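You operate a simulated robot arm through the tools that you are given. There is no shell and no other tool. Be economical: measure what you need, move in short steps, check, and stop when the job is done.

The job below is to be done with a simulated two-armed robot. You get a single attempt, and the scene is never put back.

JOB
Take the hose off the red float, let air out till limp, then stow it beside the float mat.
Fine: blue nozzle into the hose stand; valve shut again. Set down upright: red float.

It is judged by the outcome, as a careful person would: the job done as asked, and still so three seconds after it is handed in. It fails if anything else is knocked over, pushed out of place, dropped, spilled or broken.

ROBOT AND FRAMES
Two 6-joint arms with two-finger parallel grippers on one trunk, on a base that drives. Base frame: it is fixed to the floor where the robot stands at the start and does not move with it; the origin is under the middle of the robot, x ahead of it, y to its left, z up; the surface under the hand at the start is at about z = 850. Units: mm, degrees, N and s.
The left shoulder is at the start at [60, 187, 1172], the right one opposite. With the tool pointing down near the work surface each hand reaches from about 220 to 620 mm from the robot's upright axis, wherever it stands, measured 20 degrees to its own side. Places, roughly: float valve [500, 300, 1000]; spot beside the float mat [500, 0, 800]. Payload 1.57 kg a hand.
Tool frame (each hand has its own): the origin (TCP) lies between the finger pads and is the grasp point; the fingertips stand 30 mm ahead of it; z points along the fingers, y is the line along which they close. Largest opening 110 mm; finger width 24, thickness 12; the body of the gripper, 48 by 112 mm, starts 78 mm behind the TCP.
Orientation is that of the tool frame in the base frame, as a unit quaternion [x, y, z, w]. With the fingers straight down and closing along the base's y, the tool's x points along the base's -x, its y along +y and its z along -z.

CONTROLS
- The arms move only by the tool send_rows. It takes "left_moves", "right_moves" or both (then of equal length, played together; a hand with none holds still); each is a list of rows, each a list of 3 entries, a list of its own where there are three numbers: the finger opening in mm, from 0 to 110, then the shift along the tool's x, y, z in mm, then the turn, a rotation vector about the tool's x, y, z in degrees. In form: [[gripper, [tx, ty, tz], [rx, ry, rz]], ...]. A call has 1 to 12 rows; each row is the pose to reach, as a shift and turn from the pose commanded when the call began, along the tool's axes at that moment. Each row takes 0.2 s and may step no farther than 50 mm and 8.6 degrees from the row before; otherwise, or with a gripper value out of range, the whole call is refused. Where a pose cannot be reached the arm comes as near as it can. A force on the tool above 40 N (or 10 N above the force at the start of the call, whichever is more), or a blocked arm, ends the call early, and 0.2 s more pass. The fingers move at their own pace (about 153 mm/s each) and stop on an object; they squeeze with about 23 N. The grip force told is the motor's: it shows also when the fingers shut on nothing. Time passes only in rows, and 0.2 s behind the last, so rows that repeat a pose let the fingers close. It gives the time, the measured TCP pose, the force on the tool (base axes), the opening and the grip force at its end, in the units of the frame above (readings bear some noise), with the torque about the TCP (base axes, N m) and any sound that the robot's microphone picked up, and new pictures: "pictures" is both (left out), scene, wrist or none (wrist: the cameras of the hands that moved).
- Cameras (640 x 400 px; columns grow to the right, rows downward): "scene" is now at [10, 19.7, 1709.3]; the picture's right is [0.28, -0.96, 0.00], its down [-0.78, -0.23, -0.59] and it looks along [0.57, 0.16, -0.81] (base axes); focal length 283 px, centre (320, 200). "left" rides on the left gripper at [70, -16, -141] in its tool frame; the picture's right is [0.23, 0.97, 0.00], its down [-0.86, 0.20, -0.48] and it looks along [-0.47, 0.11, 0.88] (tool axes); focal length 222 px, centre (320, 200). "right" rides on the right gripper at [70, 16, -141] in its tool frame; the picture's right is [-0.23, 0.97, 0.00], its down [-0.86, -0.20, -0.48] and it looks along [-0.47, -0.11, 0.88] (tool axes); focal length 222 px, centre (320, 200). There is no depth. A picture from a camera that has moved, and an enlarged one, comes with that camera's place and axes in the base frame and with its lens.
- raise_lower(by): slides the trunk up (or, below 0, down) by that many mm; the arms and the scene camera ride with it, the base frame stays. It gives what a move gives, with no picture.
- steer(legs): drives the robot by 1 to 6 legs, each [ahead, left, turn to the left] in mm, mm and degrees, along the robot's own axes; the way and the turn of a leg run together, so that a leg with both is an arc; at most 1500 mm and 180 degrees a leg. The arms and the cameras ride along, it lands a little off, and it stops where it bumps. It gives what a move gives, and a new picture of the scene camera.
- aim_head(pan, tilt): turns the head with the scene camera to pan (to the left, within 86 degrees either way) and tilt (down, from -29 to 69), counted from straight ahead of the robot. It gives what a move gives, and a new picture of the scene camera.
- inspect(camera, box): a new picture of the part [left, top, right, bottom] of that camera's present view, enlarged. No time passes.
- job_done(): hands the job in; it is judged then, once.

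Work in short steps. Places have to be worked out from the pictures, the camera data and where the tool is seen: move nearer, look again, correct. Check each grasp and each placing, and mend what went wrong. You have 120 turns and 260 pictures in all, those below and enlarged ones among them. Open the grippers and draw the arms clear of the work before you hand the job in, unless the task says otherwise; then end with one line.

The tools are called after "Request:" as a command line: name --argument value ..., lists and objects as JSON in quotes. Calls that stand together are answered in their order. send_rows: Moves the arms, as the interface text tells. Its arguments: {"type":"object","properties":{"left_moves":{"type":"array"},"right_moves":{"type":"array"},"pictures":{"type":"string","enum":["both","scene","wrist","none"]}},"required":[]} The other tools are called the same way: raise_lower (by) slides the trunk up or down; steer (legs) drives the base; aim_head (pan, tilt) turns the head that bears the scene camera; inspect (camera, box) takes an enlarged picture of a part of a camera's view; job_done () hands the job in.

At the start:

```text
time: 0.0
left_position: [326.0, 336.6, 1360.6]
left_orientation: [0.0, 1.0, -0.001, 0.001]
left_ft_force: [-0.8, 0.5, -0.2]
left_wrist_torque: [0.02, -0.01, -0.02]
left_width: 109.9
left_grasp_force: 0.0
right_position: [406.3, 10.5, 1275.0]
right_orientation: [0.0, 1.0, 0.0, 0.0]
right_ft_force: [-0.5, -0.3, 0.2]
right_wrist_torque: [0.02, -0.02, 0.04]
right_width: 110.1
right_grasp_force: 0.2
trunk travel left (down, up): [-800.0, 190.0]
robot x, y, heading: [-1.6, -1.5, -0.0]
head pan, tilt: [16.2, 53.9]
```

scene: 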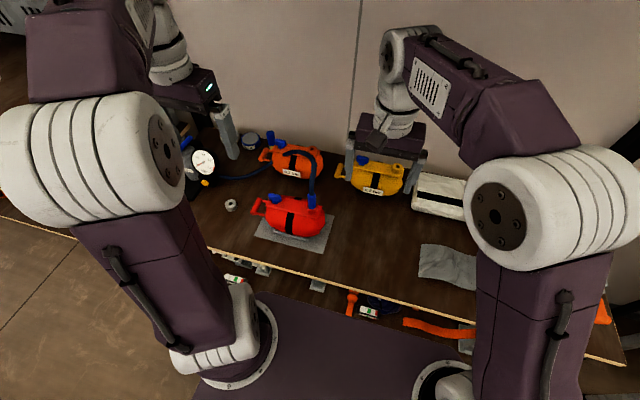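
right: 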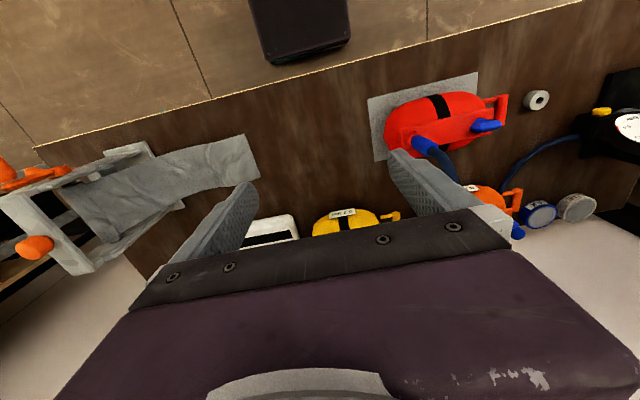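
left: 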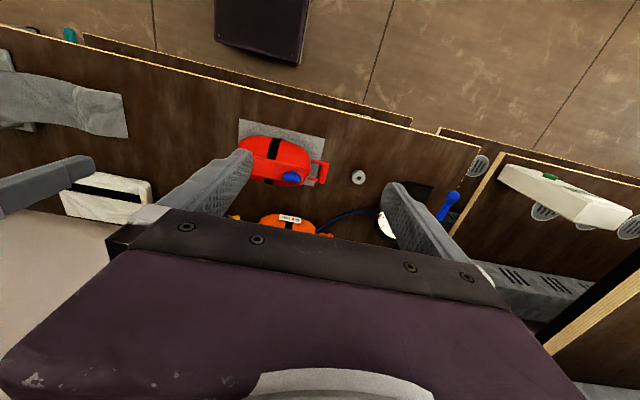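

I'll take a close look at the red float area before planning.

Request:
inspect --camera "scene" --box '[180, 110, 480, 297]'

Request:
inspect --camera "right" --box '[340, 60, 640, 247]'

Request:
inspect --camera "left" --box '[200, 100, 500, 287]'

```text
2.13 times, centred on (330, 204) of scene
camera zoom: at [10.0, 19.7, 1709.3], right [0.28, -0.96, 0.0], down [-0.78, -0.23, -0.59], along [0.57, 0.16, -0.81], focal length 604 px, centre (299, 192)
```

zoom: 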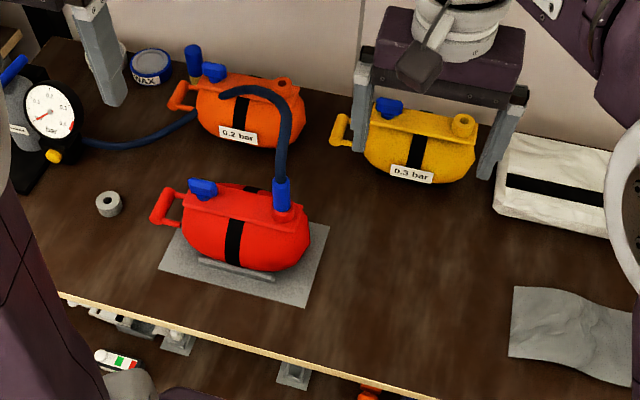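

```text
2.13 times, centred on (490, 154) of right
camera zoom: at [335.9, 27.7, 1415.6], right [0.23, 0.97, 0.0], down [0.86, -0.2, 0.48], along [0.47, -0.11, -0.88], focal length 474 px, centre (-43, 299)
```

zoom: 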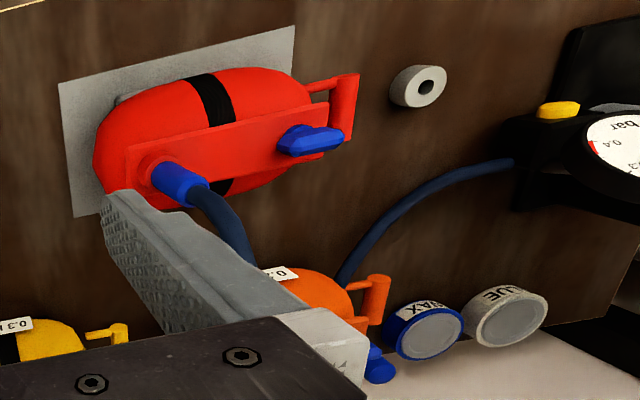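

```text
2.13 times, centred on (350, 194) of left
camera zoom: at [255.8, 320.1, 1501.0], right [-0.23, 0.97, 0.0], down [0.86, 0.2, 0.48], along [0.47, 0.11, -0.88], focal length 474 px, centre (256, 214)
```

zoom: 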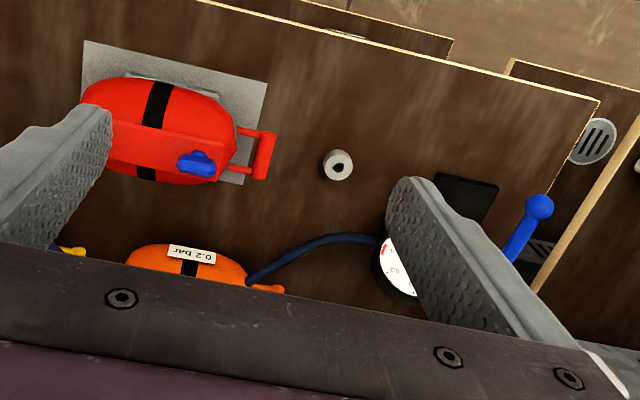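

The float has a blue nozzle in its port at about (466,170,1050) and a blue wing valve near (500,300,1000). The stand ring is near (490,497,860), beyond the left arm's reach, so I drive left to centre the work.

Request:
steer --legs '[[0, 180, 0]]'

Request:
send_rows --right_moves '[[110, [40, -40, 0], [0, 0, 0]], [110, [80, -80, 0], [0, 0, 0]], [110, [110, -120, 0], [0, 0, 0]], [110, [140, -160, 0], [0, 0, 0]]]' --pictures "both"

```text
time: 1.5
left_position: [326.2, 513.7, 1361.1]
left_orientation: [0.001, 1.0, 0.002, 0.0]
left_ft_force: [0.6, -0.4, -0.3]
left_wrist_torque: [0.02, 0.04, 0.02]
left_width: 110.1
left_grasp_force: 0.1
right_position: [406.3, 187.2, 1275.8]
right_orientation: [0.0, 1.0, 0.002, 0.0]
right_ft_force: [0.0, 0.1, 0.7]
right_wrist_torque: [0.03, -0.03, 0.01]
right_width: 110.0
right_grasp_force: 0.0
trunk travel left (down, up): [-800.0, 190.0]
robot x, y, heading: [1.9, 183.7, -0.1]
head pan, tilt: [16.2, 53.9]
camera scene: at [10.2, 195.6, 1709.3], right [0.28, -0.96, 0.0], down [-0.78, -0.22, -0.59], along [0.57, 0.17, -0.81], focal length 283 px, centre (320, 200)
```

scene: 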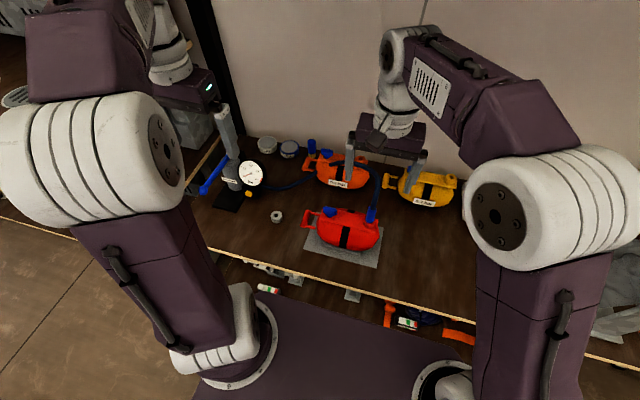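

```text
refused: row 1 steps farther than a row can; nothing moved
```

I split the right hand's retreat into smaller steps.

Request:
send_rows --right_moves '[[110, [30, -35, 0], [0, 0, 0]], [110, [60, -70, 0], [0, 0, 0]], [110, [90, -105, 0], [0, 0, 0]], [110, [120, -140, 0], [0, 0, 0]], [110, [140, -180, 0], [0, 0, 0]]]' --left_moves '[[110, [0, -40, 0], [0, 0, 0]], [110, [0, -80, 0], [0, 0, 0]], [110, [0, -120, 0], [0, 0, 0]], [110, [0, -150, 0], [0, 0, 0]], [110, [0, -180, 0], [0, 0, 0]]]' --pictures "both"

```text
time: 2.7
left_position: [326.0, 333.7, 1362.0]
left_orientation: [-0.001, 1.0, 0.002, 0.001]
left_ft_force: [0.2, -0.5, 0.2]
left_wrist_torque: [0.05, -0.01, 0.02]
left_width: 110.0
left_grasp_force: 0.1
right_position: [265.0, 7.1, 1275.0]
right_orientation: [0.001, 1.0, 0.0, 0.0]
right_ft_force: [-1.1, -1.6, 0.6]
right_wrist_torque: [0.04, 0.04, 0.01]
right_width: 109.9
right_grasp_force: 0.1
trunk travel left (down, up): [-800.0, 190.0]
robot x, y, heading: [-0.1, 184.9, 0.2]
head pan, tilt: [16.2, 53.9]
camera scene: at [8.5, 196.5, 1709.3], right [0.28, -0.96, 0.0], down [-0.78, -0.22, -0.59], along [0.57, 0.17, -0.81], focal length 283 px, centre (320, 200)
camera right: at [195.2, 23.7, 1414.1], right [0.23, 0.97, 0.0], down [0.85, -0.2, 0.48], along [0.47, -0.11, -0.88], focal length 222 px, centre (320, 200)
camera left: at [256.1, 315.4, 1501.8], right [-0.23, 0.97, 0.0], down [0.85, 0.2, 0.48], along [0.47, 0.11, -0.88], focal length 222 px, centre (320, 200)
```

scene: 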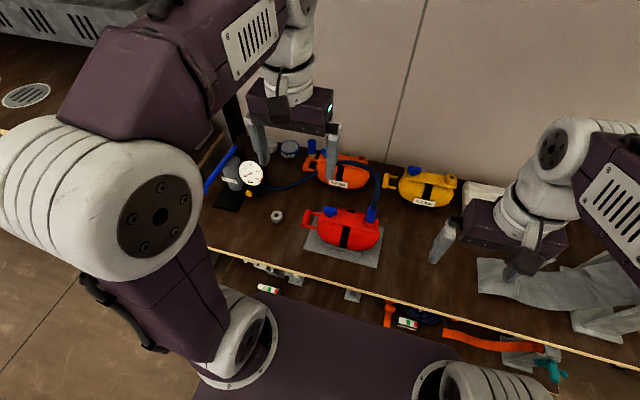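
right: 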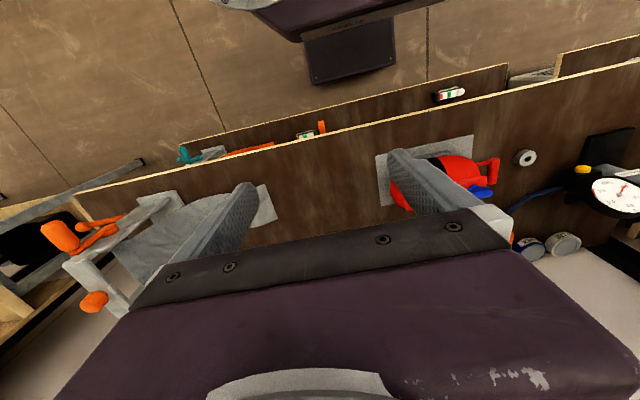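
left: 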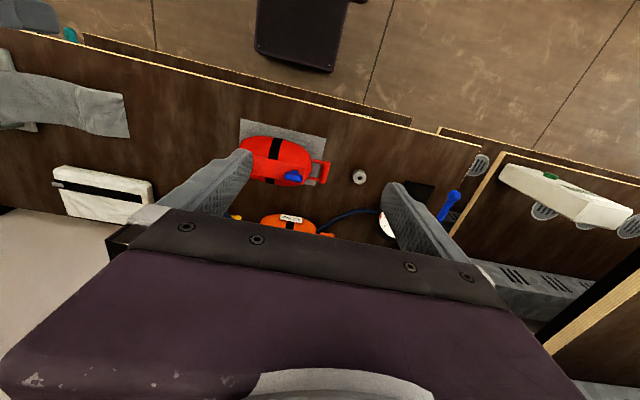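

Now both arms are clear of the float; I zoom the scene for accurate pixels.

Request:
inspect --camera "scene" --box '[280, 130, 440, 280]'

Request:
inspect --camera "scene" --box '[190, 120, 350, 240]'

Request:
inspect --camera "left" --box '[220, 110, 400, 222]'

```text
2.67 times, centred on (360, 205) of scene
camera zoom: at [8.5, 196.5, 1709.3], right [0.28, -0.96, 0.0], down [-0.78, -0.22, -0.59], along [0.57, 0.17, -0.81], focal length 754 px, centre (213, 187)
```

zoom: 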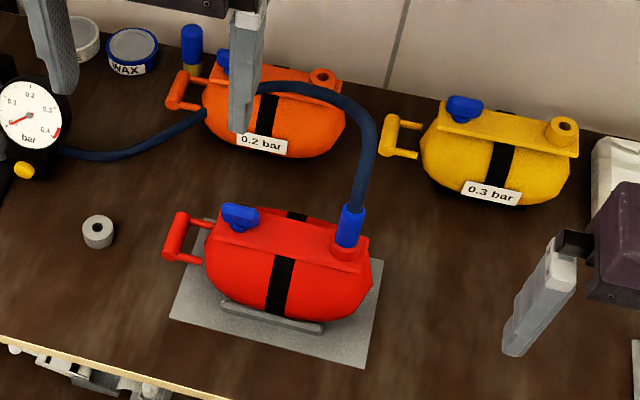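

```text
3.33 times, centred on (270, 180) of scene
camera zoom: at [8.5, 196.5, 1709.3], right [0.28, -0.96, 0.0], down [-0.78, -0.22, -0.59], along [0.57, 0.17, -0.81], focal length 943 px, centre (487, 267)
```

zoom: 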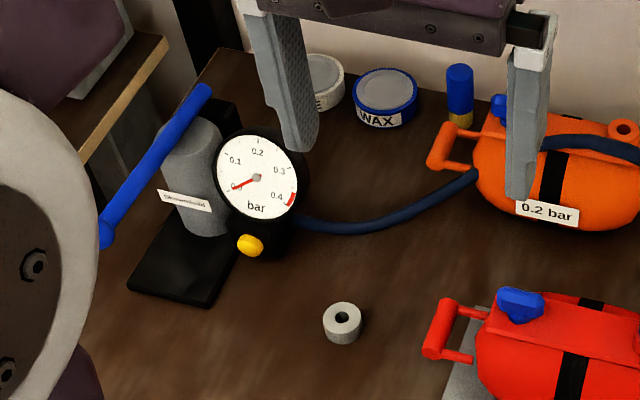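

```text
3.56 times, centred on (310, 166) of left
camera zoom: at [256.1, 315.4, 1501.8], right [-0.23, 0.97, 0.0], down [0.85, 0.2, 0.48], along [0.47, 0.11, -0.88], focal length 790 px, centre (356, 321)
```

zoom: 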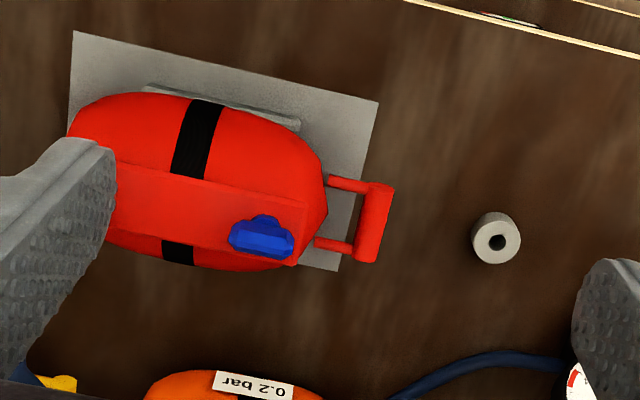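

Lever is near (468,303,1013), nozzle about (478,186,1030), stand hole about (488,499,877). I bring the left hand in front of the nozzle, tilted 45°, for a closer look, with the right hand moving further aside.

Request:
send_rows --left_moves '[[110, [-9, -18, 34], [0, -6, 0]], [110, [-18, -37, 68], [0, -12, 0]], [110, [-27, -55, 102], [0, -18, 0]], [110, [-36, -74, 136], [0, -24, 0]], [110, [-45, -92, 170], [0, -30, 0]], [110, [-54, -111, 204], [0, -36, 0]], [110, [-63, -130, 238], [0, -41, 0]], [90, [-74, -148, 262], [0, -45, 0]]]' --right_moves '[[110, [0, -15, 0], [0, 0, 0]], [110, [0, -30, 0], [0, 0, 0]], [110, [0, -45, 0], [0, 0, 0]], [110, [0, -60, 0], [0, 0, 0]], [110, [0, -75, 0], [0, 0, 0]], [110, [0, -90, 0], [0, 0, 0]], [110, [0, -105, 0], [0, 0, 0]], [110, [0, -120, 0], [0, 0, 0]]]' --pictures "both"

```text
time: 4.5
left_position: [400.5, 188.8, 1097.7]
left_orientation: [0.001, 0.924, 0.001, 0.382]
left_ft_force: [0.0, 0.1, 0.0]
left_wrist_torque: [0.0, 0.0, 0.01]
left_width: 90.1
left_grasp_force: 0.1
right_position: [266.6, -111.2, 1274.6]
right_orientation: [0.001, 1.0, 0.001, 0.0]
right_ft_force: [0.1, -0.3, -0.2]
right_wrist_torque: [0.04, 0.0, -0.04]
right_width: 110.0
right_grasp_force: 0.1
trunk travel left (down, up): [-800.0, 190.0]
robot x, y, heading: [0.3, 177.5, -0.0]
head pan, tilt: [16.2, 53.9]
camera scene: at [11.3, 197.7, 1709.3], right [0.28, -0.96, 0.0], down [-0.78, -0.22, -0.59], along [0.57, 0.17, -0.81], focal length 283 px, centre (320, 200)
camera right: at [196.4, -94.4, 1415.5], right [0.23, 0.97, 0.0], down [0.86, -0.2, 0.48], along [0.47, -0.11, -0.88], focal length 222 px, centre (320, 200)
camera left: at [251.6, 171.0, 1147.6], right [-0.16, 0.97, -0.16], down [0.27, 0.2, 0.94], along [0.95, 0.11, -0.29], focal length 222 px, centre (320, 200)
```

scene: 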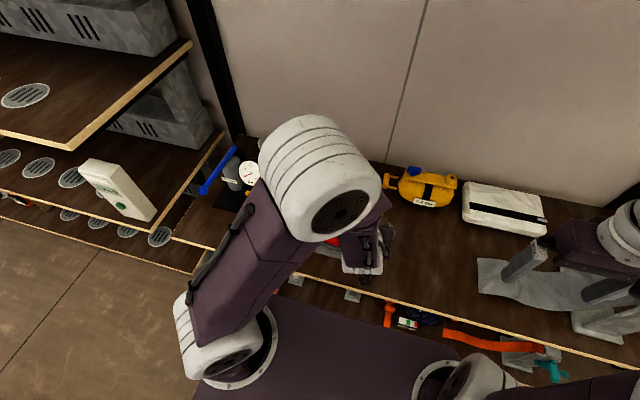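
right: 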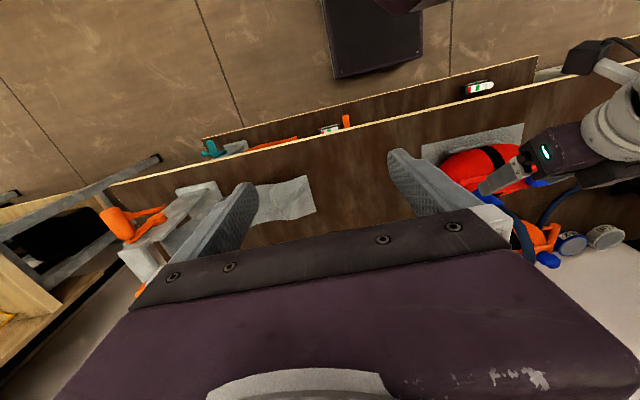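
left: 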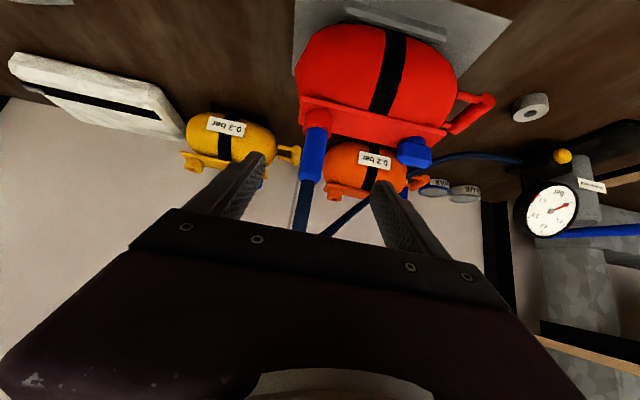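

Triangulated: nozzle spans z≈996–1057 at (477,183). I advance most of the way along the tool axis and check.

Request:
send_rows --left_moves '[[80, [-13, -6, 0], [0, 0, 0]], [80, [-13, -6, 30], [0, 0, 0]], [80, [-13, -6, 60], [0, 0, 0]]]' --pictures "wrist"

```text
time: 5.3
left_position: [452.2, 182.3, 1063.7]
left_orientation: [0.001, 0.924, 0.0, 0.383]
left_ft_force: [0.1, -0.3, -0.8]
left_wrist_torque: [0.0, 0.01, 0.0]
left_width: 80.0
left_grasp_force: 0.1
right_position: [266.1, -108.7, 1275.6]
right_orientation: [0.001, 1.0, 0.0, -0.001]
right_ft_force: [0.4, -0.4, 0.5]
right_wrist_torque: [-0.02, -0.02, -0.02]
right_width: 110.2
right_grasp_force: 0.0
trunk travel left (down, up): [-800.0, 190.0]
robot x, y, heading: [2.8, 181.8, -0.1]
head pan, tilt: [16.2, 53.9]
camera left: at [302.9, 165.8, 1115.1], right [-0.16, 0.97, -0.16], down [0.27, 0.2, 0.94], along [0.95, 0.11, -0.29], focal length 222 px, centre (320, 200)
```

left: 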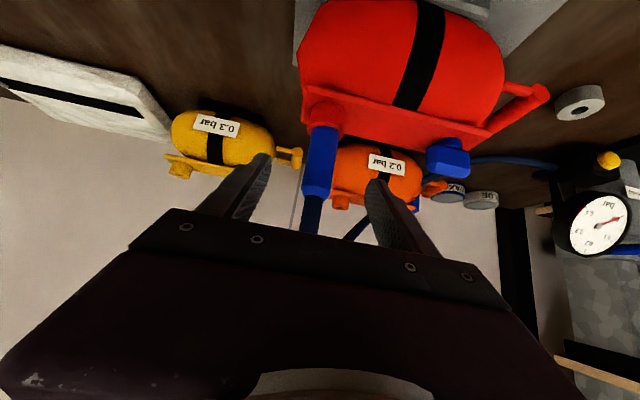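

Nozzle is well centred between the fingers; I advance the final 35 mm and close.

Request:
send_rows --left_moves '[[80, [-1, -2, 18], [0, 0, 0]], [80, [-1, -2, 35], [0, 0, 0]], [40, [-1, -2, 35], [0, 0, 0]], [0, [-1, -2, 35], [0, 0, 0]], [0, [-1, -2, 35], [0, 0, 0]]]' --pictures "wrist"

```text
time: 6.5
left_position: [477.2, 182.1, 1040.1]
left_orientation: [0.001, 0.924, 0.0, 0.382]
left_ft_force: [0.4, -0.2, 0.4]
left_wrist_torque: [0.02, -0.01, -0.02]
left_width: 25.6
left_grasp_force: 23.1
right_position: [264.8, -109.3, 1276.0]
right_orientation: [0.001, 1.0, 0.0, 0.0]
right_ft_force: [0.0, -0.4, -0.2]
right_wrist_torque: [0.01, -0.01, -0.02]
right_width: 110.0
right_grasp_force: 0.1
trunk travel left (down, up): [-800.0, 190.0]
robot x, y, heading: [-2.3, 181.8, -0.1]
head pan, tilt: [16.2, 53.9]
camera left: at [327.3, 164.9, 1090.6], right [-0.16, 0.97, -0.16], down [0.27, 0.2, 0.94], along [0.95, 0.11, -0.29], focal length 222 px, centre (320, 200)
```

left: 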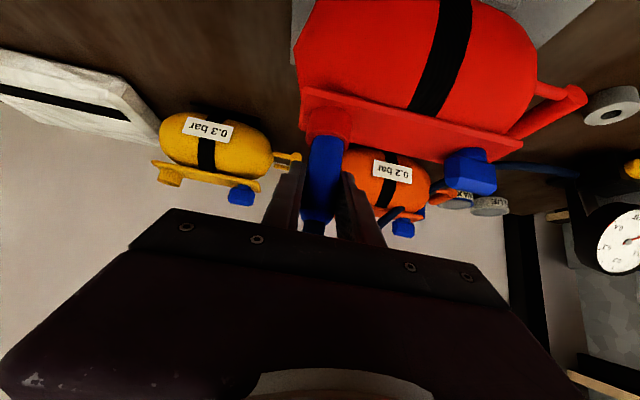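

Grip is firm (25.6 mm). I pull straight up slowly, watching force and whether the float lifts.

Request:
send_rows --left_moves '[[0, [-3.5, 0, -3.5], [0, 0, 0]], [0, [-7, 0, -7], [0, 0, 0]], [0, [-10.5, 0, -10.5], [0, 0, 0]]]' --pictures "wrist"

```text
time: 7.3
left_position: [475.4, 181.9, 1056.8]
left_orientation: [0.001, 0.924, 0.0, 0.382]
left_ft_force: [-1.4, 0.8, -2.3]
left_wrist_torque: [0.06, -0.01, 0.0]
left_width: 25.5
left_grasp_force: 22.7
right_position: [265.4, -110.0, 1275.2]
right_orientation: [0.001, 1.0, 0.0, 0.0]
right_ft_force: [1.1, -0.1, 0.4]
right_wrist_torque: [0.01, -0.05, -0.02]
right_width: 110.3
right_grasp_force: 0.1
trunk travel left (down, up): [-800.0, 190.0]
robot x, y, heading: [0.3, 178.8, 0.1]
head pan, tilt: [16.2, 53.9]
camera left: at [326.9, 165.1, 1105.7], right [-0.16, 0.97, -0.16], down [0.27, 0.2, 0.94], along [0.95, 0.11, -0.29], focal length 222 px, centre (320, 200)
```

left: 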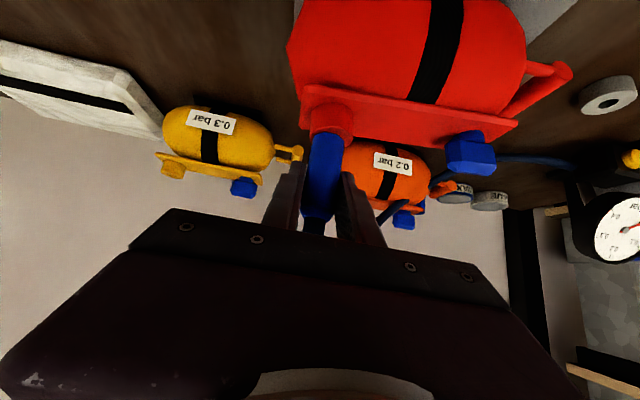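

The camera view shows the float's near end lifting with the nozzle, so it must be held down by the other hand. The left arm blocks the bar here, so I'll set it back down and swap: right hand on the nozzle from the right side, left hand holding the bar.

Request:
send_rows --left_moves '[[0, [3.5, 0, 3.5], [0, 0, 0]], [0, [7, 0, 7], [0, 0, 0]], [0, [10.5, 0, 10.5], [0, 0, 0]], [0, [10.5, 0, 10.5], [0, 0, 0]], [60, [10.5, 0, 10.5], [0, 0, 0]], [80, [10.5, 0, 10.5], [0, 0, 0]]]' --pictures "wrist"

Request:
inspect --camera "left" --box '[260, 20, 560, 220]'

```text
time: 8.7
left_position: [475.8, 181.3, 1043.1]
left_orientation: [0.001, 0.924, 0.0, 0.383]
left_ft_force: [-0.9, -0.3, 0.2]
left_wrist_torque: [0.02, -0.01, 0.01]
left_width: 80.1
left_grasp_force: 0.0
right_position: [265.5, -109.2, 1276.2]
right_orientation: [0.001, 1.0, 0.0, 0.0]
right_ft_force: [0.2, -0.4, 0.7]
right_wrist_torque: [0.01, 0.01, -0.01]
right_width: 110.3
right_grasp_force: 0.0
trunk travel left (down, up): [-800.0, 190.0]
robot x, y, heading: [4.9, 181.4, 0.1]
head pan, tilt: [16.2, 53.9]
camera left: at [326.5, 164.4, 1091.4], right [-0.16, 0.97, -0.16], down [0.27, 0.2, 0.94], along [0.95, 0.11, -0.29], focal length 222 px, centre (320, 200)
```

left: 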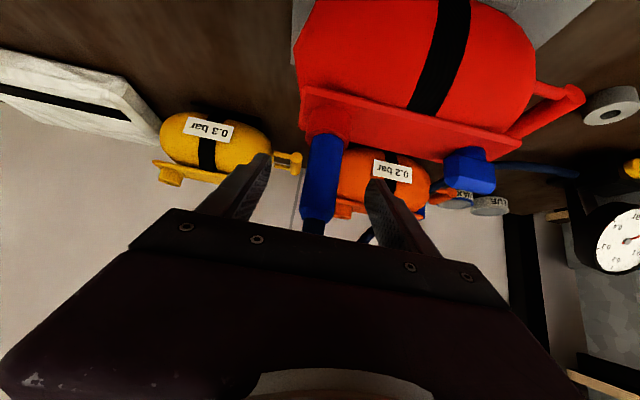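

```text
2.00 times, centred on (410, 120) of left
camera zoom: at [326.5, 164.4, 1091.4], right [-0.16, 0.97, -0.16], down [0.27, 0.2, 0.94], along [0.95, 0.11, -0.29], focal length 444 px, centre (140, 360)
```

zoom: 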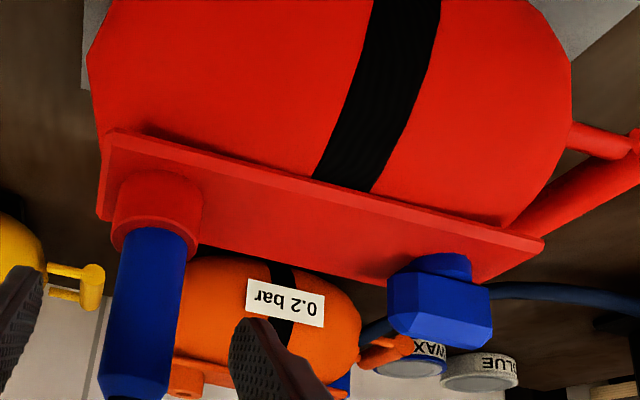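

Float settled back. Bar top is about z 975–987, running y≈157→318 with ~3° yaw. I retract the left hand and untilt it.

Request:
send_rows --left_moves '[[80, [0, 0, -40], [0, 0, 0]], [80, [0, 0, -80], [0, 0, 0]], [80, [0, 0, -110], [0, 8, 0]], [80, [0, 0, -140], [0, 16, 0]], [80, [0, 0, -160], [0, 24, 0]], [80, [0, 0, -170], [0, 32, 0]], [80, [0, 0, -180], [0, 40, 0]], [80, [0, 0, -180], [0, 45, 0]]]' --pictures "none"

```text
time: 10.5
left_position: [350.1, 180.7, 1169.5]
left_orientation: [0.0, 1.0, 0.0, -0.001]
left_ft_force: [0.5, 1.3, 0.2]
left_wrist_torque: [-0.01, 0.03, 0.04]
left_width: 80.0
left_grasp_force: 0.1
right_position: [265.5, -109.7, 1275.8]
right_orientation: [0.001, 1.0, 0.001, -0.001]
right_ft_force: [0.3, -0.5, -0.7]
right_wrist_torque: [-0.04, 0.02, 0.01]
right_width: 110.1
right_grasp_force: 0.1
trunk travel left (down, up): [-800.0, 190.0]
robot x, y, heading: [-0.0, 181.6, -0.2]
head pan, tilt: [16.2, 53.9]
```

Now I yaw both hands at a safe height: left +86.5° (closing across the bar), right −90° (to come at the nozzle from the right).

Request:
send_rows --left_moves '[[80, [-7, 11, 0], [0, 0, 8]], [80, [-14, 22, 0], [0, 0, 16]], [80, [-21, 33, 0], [0, 0, 24]], [80, [-28, 44, 0], [0, 0, 32]], [80, [-35, 55, 0], [0, 0, 40]], [80, [-42, 66, 0], [0, 0, 48]], [80, [-49, 77, 0], [0, 0, 56]], [80, [-56, 88, 0], [0, 0, 64]], [80, [-63, 99, 0], [0, 0, 72]], [80, [-70, 110, 0], [0, 0, 80]], [80, [-70, 110, 0], [0, 0, 86.5]]]' --right_moves '[[80, [-12, 8, 0], [0, 0, -8.2]], [80, [-24, 16, 0], [0, 0, -16.4]], [80, [-36, 24, 0], [0, 0, -24.6]], [80, [-48, 32, 0], [0, 0, -32.8]], [80, [-60, 40, 0], [0, 0, -41]], [80, [-72, 48, 0], [0, 0, -49.2]], [80, [-84, 56, 0], [0, 0, -57.4]], [80, [-96, 64, 0], [0, 0, -65.6]], [80, [-108, 72, 0], [0, 0, -73.8]], [80, [-120, 80, 0], [0, 0, -82]], [80, [-135, 90, 0], [0, 0, -90]]]' --pictures "both"

```text
time: 12.9
left_position: [420.3, 290.8, 1168.4]
left_orientation: [0.686, 0.727, 0.0, 0.0]
left_ft_force: [0.6, 0.0, 0.2]
left_wrist_torque: [0.02, 0.04, 0.01]
left_width: 79.9
left_grasp_force: 0.0
right_position: [402.3, -19.2, 1274.3]
right_orientation: [0.708, -0.706, -0.001, 0.0]
right_ft_force: [0.5, 0.1, 0.4]
right_wrist_torque: [0.0, 0.01, -0.03]
right_width: 79.8
right_grasp_force: 0.1
trunk travel left (down, up): [-800.0, 190.0]
robot x, y, heading: [1.8, 180.6, -0.2]
head pan, tilt: [16.2, 53.9]
camera scene: at [11.2, 200.4, 1709.3], right [0.28, -0.96, 0.0], down [-0.78, -0.22, -0.59], along [0.57, 0.16, -0.81], focal length 283 px, centre (320, 200)
camera right: at [386.3, -88.4, 1415.0], right [-0.97, 0.23, 0.0], down [0.2, 0.86, 0.48], along [0.11, 0.47, -0.88], focal length 222 px, centre (320, 200)
camera left: at [400.0, 359.5, 1309.4], right [0.96, 0.28, 0.0], down [0.25, -0.84, 0.48], along [0.14, -0.46, -0.88], focal length 222 px, centre (320, 200)
```

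scene: 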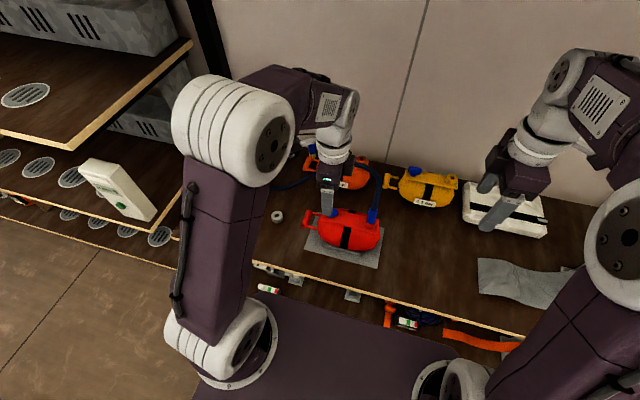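
right: 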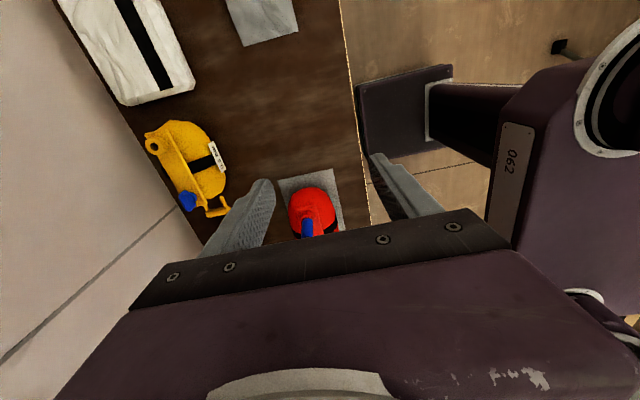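
left: 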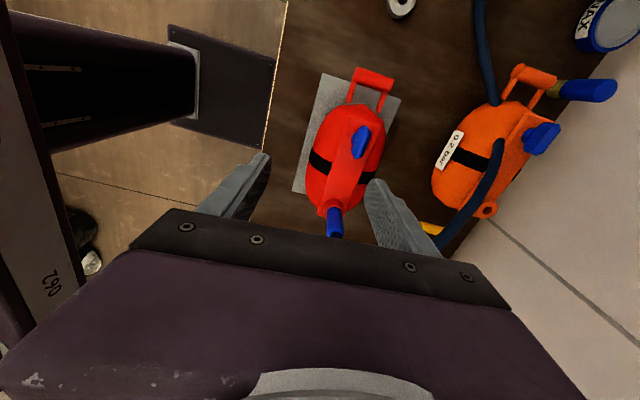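

Good views; I zoom in on the bar and lever from the left camera.

Request:
inspect --camera "left" --box '[280, 50, 460, 250]'

```text
2.00 times, centred on (370, 150) of left
camera zoom: at [400.0, 359.5, 1309.4], right [0.96, 0.28, 0.0], down [0.25, -0.84, 0.48], along [0.14, -0.46, -0.88], focal length 444 px, centre (220, 300)
```

zoom: 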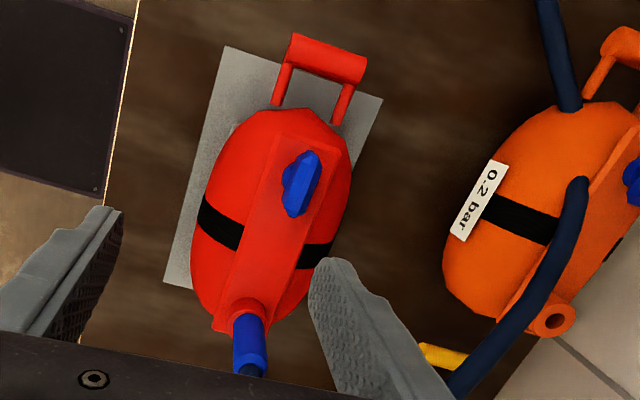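

Bar spans x≈452–501, y≈160–325; strap at y≈240 is free for gripping. Left goes above the bar at y=238; right tilts and stages beside the nozzle.

Request:
send_rows --left_moves '[[80, [-18, 18, 0], [0, 0, 0]], [75, [-37, 36, 0], [0, 0, 0]], [70, [-56, 53.4, 10], [0, 0, 0]], [66, [-56, 53.4, 50], [0, 0, 0]], [66, [-56, 53.4, 90], [0, 0, 0]], [66, [-56, 53.4, 128], [0, 0, 0]]]' --right_moves '[[80, [-15, -12, 27], [0, -7.5, 0]], [80, [-35, -25, 54], [0, -15, 0]], [80, [-55, -37, 81], [0, -22.5, 0]], [80, [-80, -50, 108], [0, -30, 0]], [80, [-102, -62, 136], [0, -37.5, 0]], [80, [-124, -75, 164], [0, -45, 0]]]' --pictures "both"

```text
time: 14.3
left_position: [478.6, 238.0, 1039.0]
left_orientation: [0.686, 0.728, -0.001, 0.0]
left_ft_force: [0.1, 0.0, -0.7]
left_wrist_torque: [0.0, 0.05, 0.01]
left_width: 66.2
left_grasp_force: 0.0
right_position: [480.6, 104.8, 1109.9]
right_orientation: [-0.653, 0.653, 0.271, 0.271]
right_ft_force: [0.1, 0.5, -0.9]
right_wrist_torque: [-0.01, -0.03, -0.01]
right_width: 80.0
right_grasp_force: 0.0
trunk travel left (down, up): [-800.0, 190.0]
robot x, y, heading: [-0.3, 178.8, 0.1]
head pan, tilt: [16.2, 53.9]
camera scene: at [13.5, 199.5, 1709.3], right [0.28, -0.96, 0.0], down [-0.78, -0.22, -0.59], along [0.56, 0.16, -0.81], focal length 283 px, centre (320, 200)
camera right: at [463.5, -43.6, 1159.8], right [-0.97, 0.16, 0.16], down [0.2, 0.26, 0.94], along [0.11, 0.95, -0.29], focal length 222 px, centre (320, 200)
camera left: at [458.2, 305.7, 1180.5], right [0.96, 0.29, 0.0], down [0.25, -0.84, 0.48], along [0.14, -0.46, -0.88], focal length 222 px, centre (320, 200)
```

scene: 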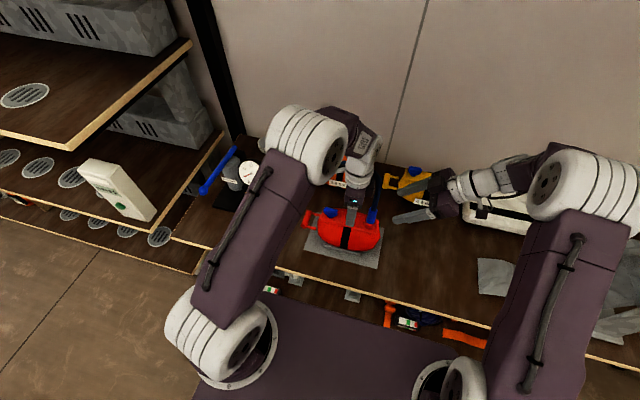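
right: 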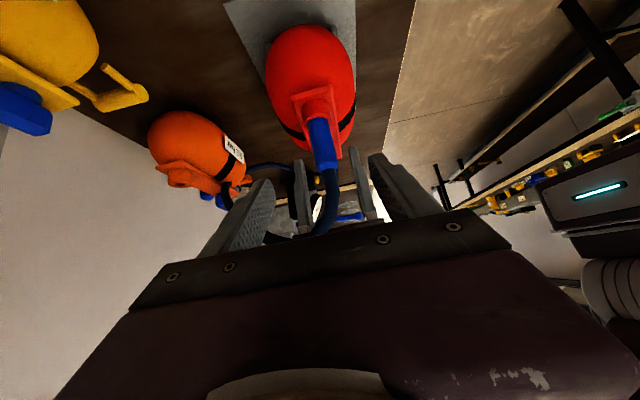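
left: 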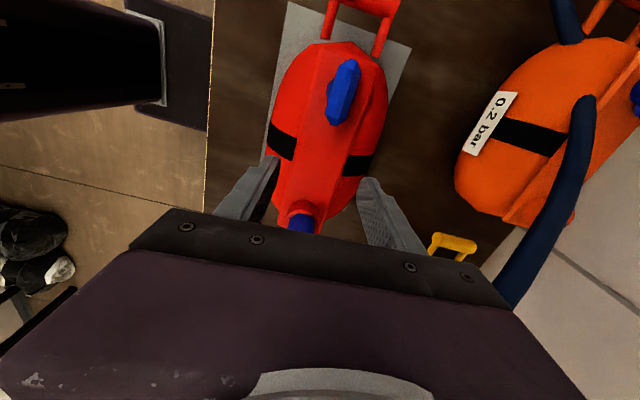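

Left fingers straddle the bar well. I check heights with a right-camera zoom.

Request:
inspect --camera "right" --box '[230, 20, 430, 240]'

```text
1.82 times, centred on (330, 130) of right
camera zoom: at [463.5, -43.6, 1159.8], right [-0.97, 0.16, 0.16], down [0.2, 0.26, 0.94], along [0.11, 0.95, -0.29], focal length 404 px, centre (302, 327)
```

zoom: 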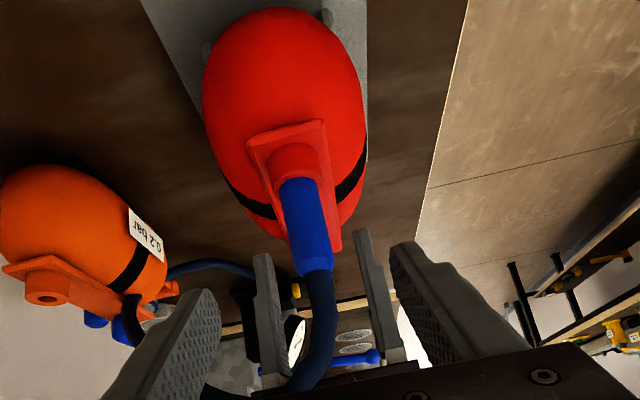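

Bar top ≈ 976. Left descends to TCP z≈1002 and closes gently on the bar.

Request:
send_rows --left_moves '[[66, [0, 0, 20], [0, 0, 0]], [66, [0, 0, 30], [0, 0, 0]], [66, [0, 0, 37], [0, 0, 0]], [40, [0, 0, 37], [0, 0, 0]], [30, [0, 0, 37], [0, 0, 0]], [30, [0, 0, 37], [0, 0, 0]]]' --pictures "wrist"

Request:
inspect --camera "right" --box '[230, 20, 430, 240]'

```text
time: 15.7
left_position: [477.6, 236.7, 1004.4]
left_orientation: [0.685, 0.728, 0.002, 0.001]
left_ft_force: [7.0, 2.6, 13.0]
left_wrist_torque: [0.4, -0.78, -0.84]
left_width: 50.9
left_grasp_force: 23.5
right_position: [476.7, 105.9, 1112.5]
right_orientation: [-0.653, 0.653, 0.27, 0.271]
right_ft_force: [0.1, -0.3, 0.0]
right_wrist_torque: [0.04, 0.01, 0.01]
right_width: 80.0
right_grasp_force: 0.0
trunk travel left (down, up): [-800.0, 190.0]
robot x, y, heading: [1.5, 182.5, -0.5]
head pan, tilt: [16.2, 53.9]
camera left: at [456.8, 306.1, 1145.5], right [0.96, 0.28, 0.0], down [0.25, -0.84, 0.48], along [0.14, -0.46, -0.88], focal length 222 px, centre (320, 200)
```

left: 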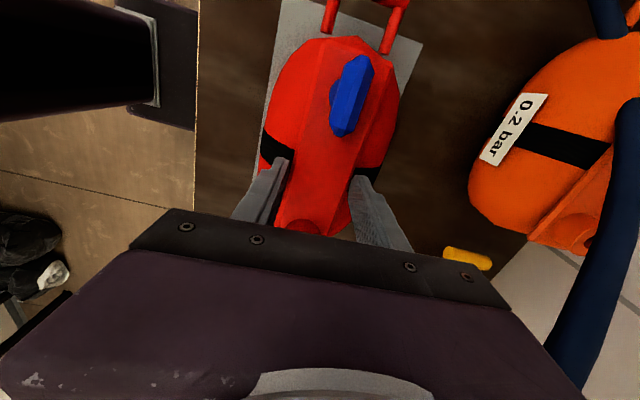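

```text
1.82 times, centred on (330, 130) of right
camera zoom: at [460.9, -43.0, 1161.5], right [-0.97, 0.16, 0.16], down [0.2, 0.27, 0.94], along [0.11, 0.95, -0.29], focal length 404 px, centre (302, 327)
```

zoom: 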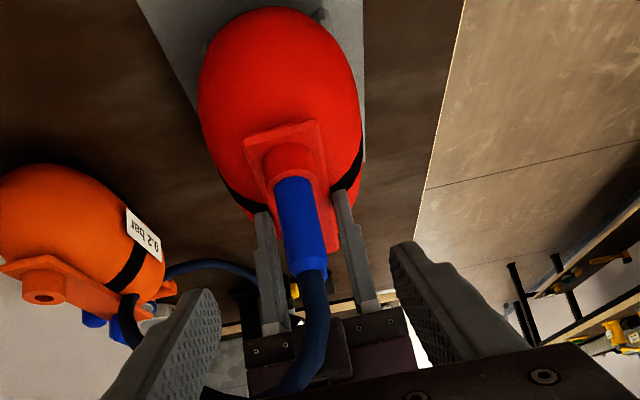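

Left holds the bar (50.9 mm) and presses it slightly down. Now the right hand advances on the nozzle.

Request:
send_rows --right_moves '[[70, [-4, 2, 35], [0, 0, 0]], [70, [-4, 2, 70], [0, 0, 0]], [70, [-4, 2, 90], [0, 0, 0]], [70, [-4, 2, 104], [0, 0, 0]]]' --pictures "wrist"

```text
time: 16.7
left_position: [478.7, 238.0, 1005.5]
left_orientation: [0.686, 0.728, 0.0, 0.001]
left_ft_force: [10.9, -1.7, 22.8]
left_wrist_torque: [0.5, -0.96, -0.84]
left_width: 51.3
left_grasp_force: 23.1
right_position: [473.9, 181.0, 1040.4]
right_orientation: [-0.653, 0.654, 0.27, 0.271]
right_ft_force: [-0.4, -0.3, -0.6]
right_wrist_torque: [-0.04, -0.03, 0.01]
right_width: 70.3
right_grasp_force: 0.0
trunk travel left (down, up): [-800.0, 190.0]
robot x, y, heading: [-1.1, 180.6, -0.3]
head pan, tilt: [16.2, 53.9]
camera right: at [458.3, 33.2, 1090.7], right [-0.97, 0.16, 0.16], down [0.2, 0.27, 0.94], along [0.11, 0.95, -0.29], focal length 222 px, centre (320, 200)
```

right: 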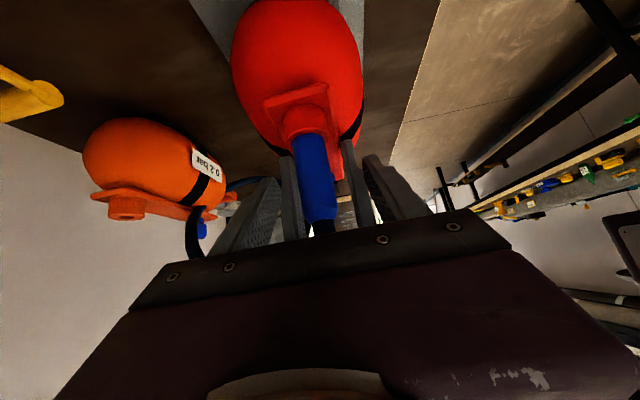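

Nozzle centred; close right hand on it.

Request:
send_rows --right_moves '[[40, [0, 0, 0], [0, 0, 0]], [0, [0, 0, 0], [0, 0, 0]], [0, [0, 0, 0], [0, 0, 0]], [0, [-3.5, 0, -3.5], [0, 0, 0]], [0, [-7, 0, -7], [0, 0, 0]]]' --pictures "wrist"

```text
time: 17.9
left_position: [477.3, 237.1, 1005.1]
left_orientation: [0.685, 0.728, 0.0, 0.001]
left_ft_force: [5.7, -4.4, 34.2]
left_wrist_torque: [0.42, -1.12, -0.85]
left_width: 51.6
left_grasp_force: 23.1
right_position: [475.1, 181.1, 1050.1]
right_orientation: [-0.653, 0.653, 0.271, 0.271]
right_ft_force: [10.0, 0.3, -2.3]
right_wrist_torque: [-0.1, -0.62, 0.01]
right_width: 25.7
right_grasp_force: 23.3
trunk travel left (down, up): [-800.0, 190.0]
robot x, y, heading: [-3.5, 179.8, 0.1]
head pan, tilt: [16.2, 53.9]
camera right: at [458.0, 31.6, 1100.4], right [-0.97, 0.16, 0.16], down [0.2, 0.27, 0.94], along [0.11, 0.95, -0.29], focal length 222 px, centre (320, 200)
```

right: 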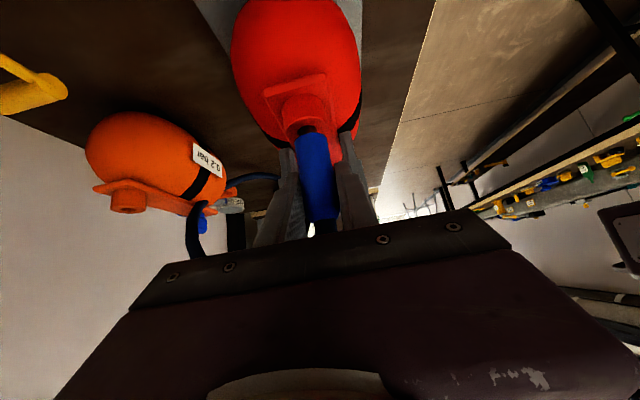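

The dark tip is emerging — nozzle is sliding out. Keep pulling up, easing the left press slightly.

Request:
send_rows --right_moves '[[0, [-5, 0, -5], [0, 0, 0]], [0, [-10, 0, -10], [0, 0, 0]], [0, [-18, 0, -18], [0, 0, 0]], [0, [-30, 0, -30], [0, 0, 0]], [0, [-45, 0, -45], [0, 0, 0]]]' --left_moves '[[30, [0, 0, -1], [0, 0, 0]], [30, [0, 0, -2], [0, 0, 0]], [30, [0, 0, -2], [0, 0, 0]], [30, [0, 0, -2], [0, 0, 0]], [30, [0, 0, -2], [0, 0, 0]]]' --pictures "both"

```text
time: 19.0
left_position: [477.1, 239.8, 1006.5]
left_orientation: [0.685, 0.729, 0.0, 0.0]
left_ft_force: [1.8, -0.7, 0.8]
left_wrist_torque: [-0.38, -0.28, -0.35]
left_width: 50.7
left_grasp_force: 23.5
right_position: [471.6, 179.1, 1087.6]
right_orientation: [-0.653, 0.658, 0.267, 0.265]
right_ft_force: [0.3, -0.9, -1.4]
right_wrist_torque: [-0.03, 0.03, 0.02]
right_width: 25.3
right_grasp_force: 23.3
trunk travel left (down, up): [-800.0, 190.0]
robot x, y, heading: [-1.4, 177.5, -0.2]
head pan, tilt: [16.2, 53.9]
stopped in row 5 (right hand): the force on the tool passed its limit at 53 N (the readings are from after the stop); the commanded pose is now the measured one
camera scene: at [10.2, 200.6, 1708.9], right [0.28, -0.96, 0.0], down [-0.78, -0.22, -0.59], along [0.57, 0.16, -0.81], focal length 283 px, centre (320, 200)
camera right: at [455.5, 30.8, 1139.7], right [-0.97, 0.17, 0.17], down [0.21, 0.28, 0.94], along [0.11, 0.95, -0.3], focal length 222 px, centre (320, 200)
camera left: at [456.2, 307.2, 1147.2], right [0.96, 0.29, 0.0], down [0.25, -0.84, 0.48], along [0.14, -0.46, -0.88], focal length 222 px, centre (320, 200)
```

scene: 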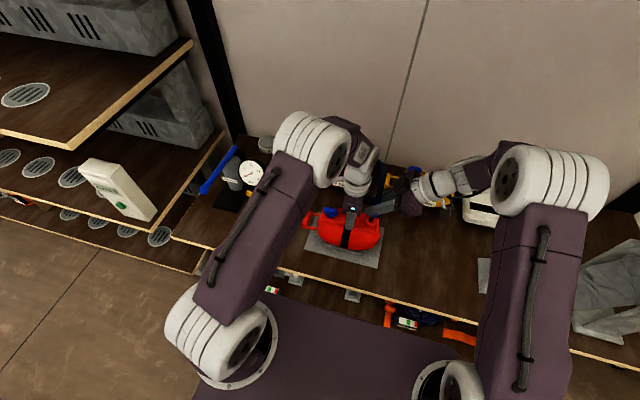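
right: 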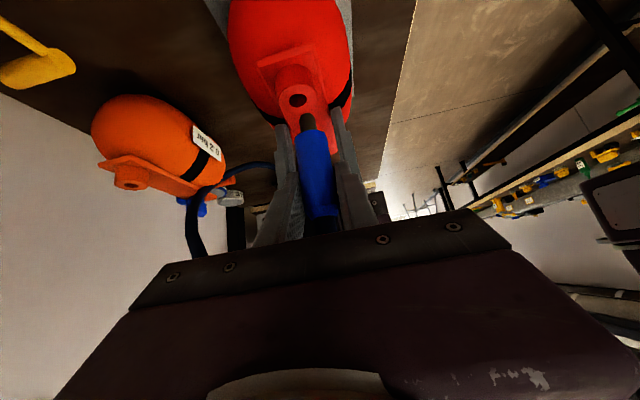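
left: 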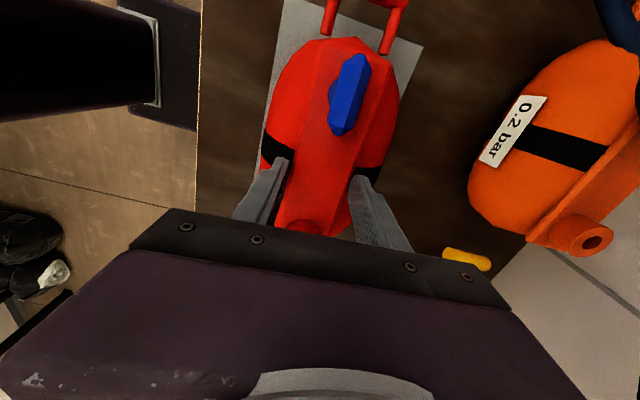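

Nozzle is out; the spike was likely the right fingertips grazing the left gripper body. I back the right hand away in −y, then up.

Request:
send_rows --right_moves '[[0, [14, 0, -14], [0, 0, 0]], [0, [28, 0, -28], [0, 0, 0]], [0, [42, 0, -42], [0, 0, 0]], [0, [35, 0, -70], [0, 0, 0]]]' --left_moves '[[30, [0, 0, 0], [0, 0, 0]], [30, [0, 0, 0], [0, 0, 0]], [66, [0, 0, 0], [0, 0, 0]], [66, [0, 0, 0], [0, 0, 0]]]' --pictures "wrist"

```text
time: 20.0
left_position: [475.8, 239.5, 1005.8]
left_orientation: [0.684, 0.729, -0.001, -0.001]
left_ft_force: [0.0, 0.3, 0.7]
left_wrist_torque: [0.01, 0.01, 0.03]
left_width: 66.1
left_grasp_force: 0.0
right_position: [470.7, 103.2, 1114.9]
right_orientation: [-0.653, 0.657, 0.268, 0.265]
right_ft_force: [-0.3, -0.3, -1.1]
right_wrist_torque: [0.02, -0.02, 0.01]
right_width: 25.4
right_grasp_force: 23.2
trunk travel left (down, up): [-800.0, 190.0]
robot x, y, heading: [-2.6, 181.0, 0.1]
head pan, tilt: [16.2, 53.9]
camera right: at [454.2, -44.5, 1166.7], right [-0.97, 0.17, 0.16], down [0.21, 0.28, 0.94], along [0.11, 0.95, -0.3], focal length 222 px, centre (320, 200)
camera left: at [455.1, 306.9, 1147.7], right [0.96, 0.29, 0.0], down [0.25, -0.84, 0.48], along [0.14, -0.46, -0.88], focal length 222 px, centre (320, 200)
```

right: 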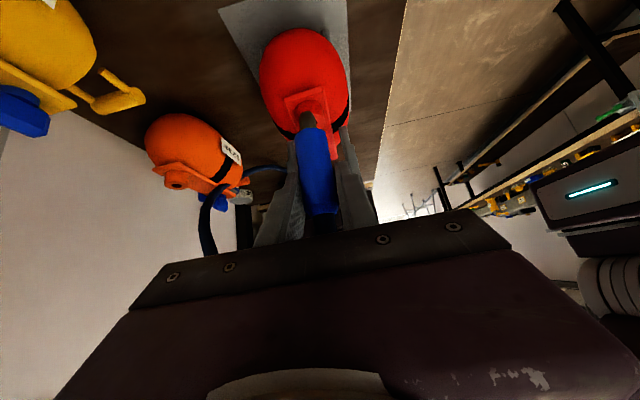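
left: 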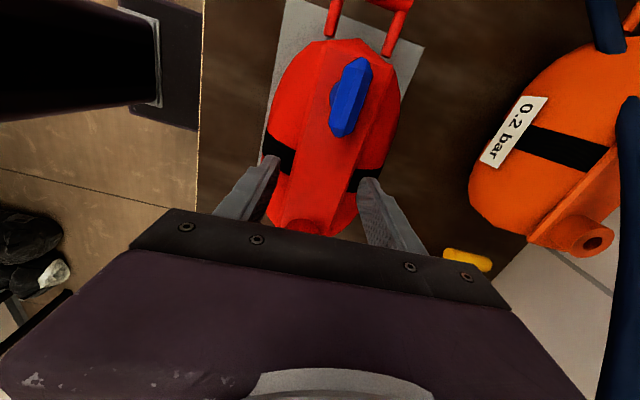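

Float is flat on its mat with the port empty. Now left rises and retreats while the right yaws to point forward with the nozzle still vertical.

Request:
send_rows --left_moves '[[66, [0, 0, -45], [0, 0, 0]], [66, [0, 0, -90], [0, 0, 0]], [66, [0, 0, -135], [0, 0, 0]], [66, [20, -20, -170], [0, 0, 0]], [66, [40, -40, -200], [0, 0, 0]], [66, [70, -65, -220], [0, 0, 0]], [66, [100, -90, -240], [0, 0, 0]], [66, [130, -115, -260], [0, 0, 0]], [66, [150, -130, -280], [0, 0, 0]], [66, [150, -130, -280], [0, 0, 0]], [66, [150, -130, -280], [0, 0, 0]]]' --right_moves '[[0, [0, 6, 0], [5.785, 0, 5.785]], [0, [0, 12, 0], [11.57, 0, 11.57]], [0, [-5, 18, 2], [17.35, 0, 17.35]], [0, [-10, 25, 5], [23.14, 0, 23.14]], [0, [-20, 32, 10], [28.9, 0, 28.9]], [0, [-30, 39, 16], [34.7, 0, 34.7]], [0, [-40, 46, 23], [40.5, 0, 40.5]], [0, [-52, 53, 30], [46.3, 0, 46.3]], [0, [-64, 60, 37], [52, 0, 52]], [0, [-75, 65, 44], [57.8, 0, 57.8]], [0, [-86, 70, 51], [63.6, 0, 63.6]]]' --pictures "both"

```text
time: 22.4
left_position: [338.7, 377.4, 1289.3]
left_orientation: [0.684, 0.729, 0.0, -0.002]
left_ft_force: [0.8, 0.0, -0.6]
left_wrist_torque: [0.01, -0.01, 0.05]
left_width: 65.8
left_grasp_force: 0.1
right_position: [446.6, -21.5, 1128.4]
right_orientation: [-0.024, 0.926, 0.019, 0.377]
right_ft_force: [-0.1, -0.8, -0.1]
right_wrist_torque: [0.04, -0.02, 0.01]
right_width: 24.4
right_grasp_force: 23.3
right hand out of reach, approached as far as the arm can: row 8, 9, 10, 11
trunk travel left (down, up): [-800.0, 190.0]
robot x, y, heading: [-0.0, 181.2, -0.1]
head pan, tilt: [16.2, 53.9]
camera scene: at [10.3, 198.8, 1709.3], right [0.28, -0.96, 0.0], down [-0.78, -0.22, -0.59], along [0.57, 0.16, -0.81], focal length 283 px, centre (320, 200)
camera right: at [297.0, -13.6, 1179.6], right [0.11, 0.98, 0.18], down [0.29, -0.2, 0.94], along [0.95, -0.05, -0.3], focal length 222 px, centre (320, 200)
camera left: at [318.1, 445.9, 1429.4], right [0.96, 0.29, 0.0], down [0.25, -0.84, 0.48], along [0.14, -0.46, -0.88], focal length 222 px, centre (320, 200)
```

scene: 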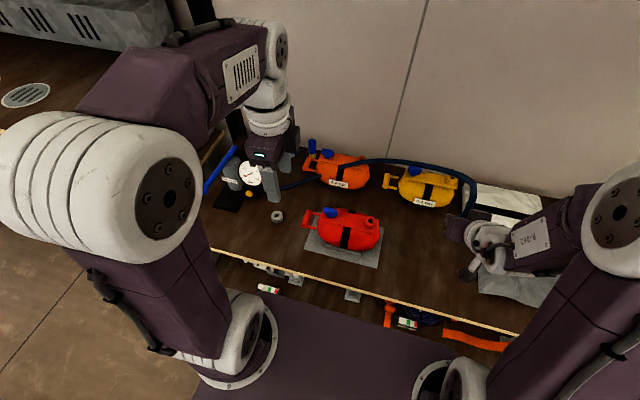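
right: 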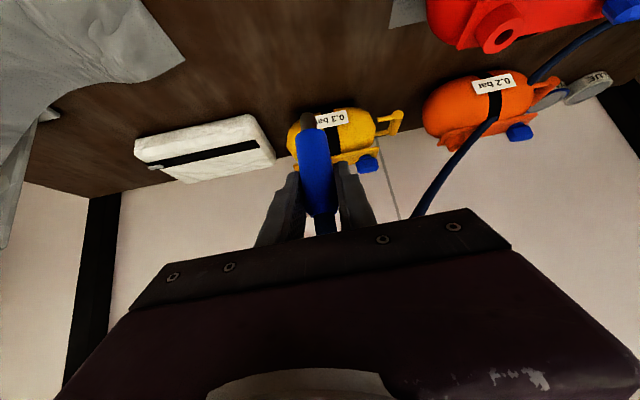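
left: 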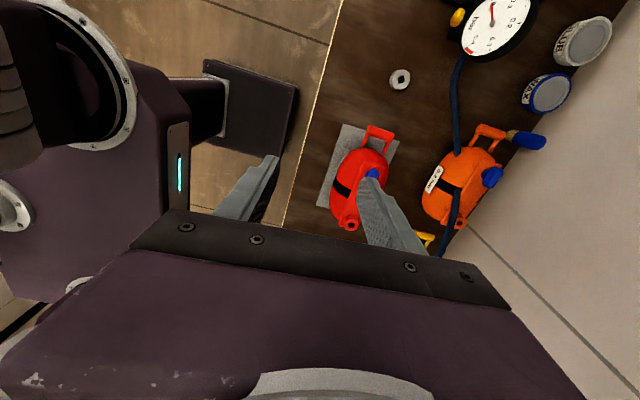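

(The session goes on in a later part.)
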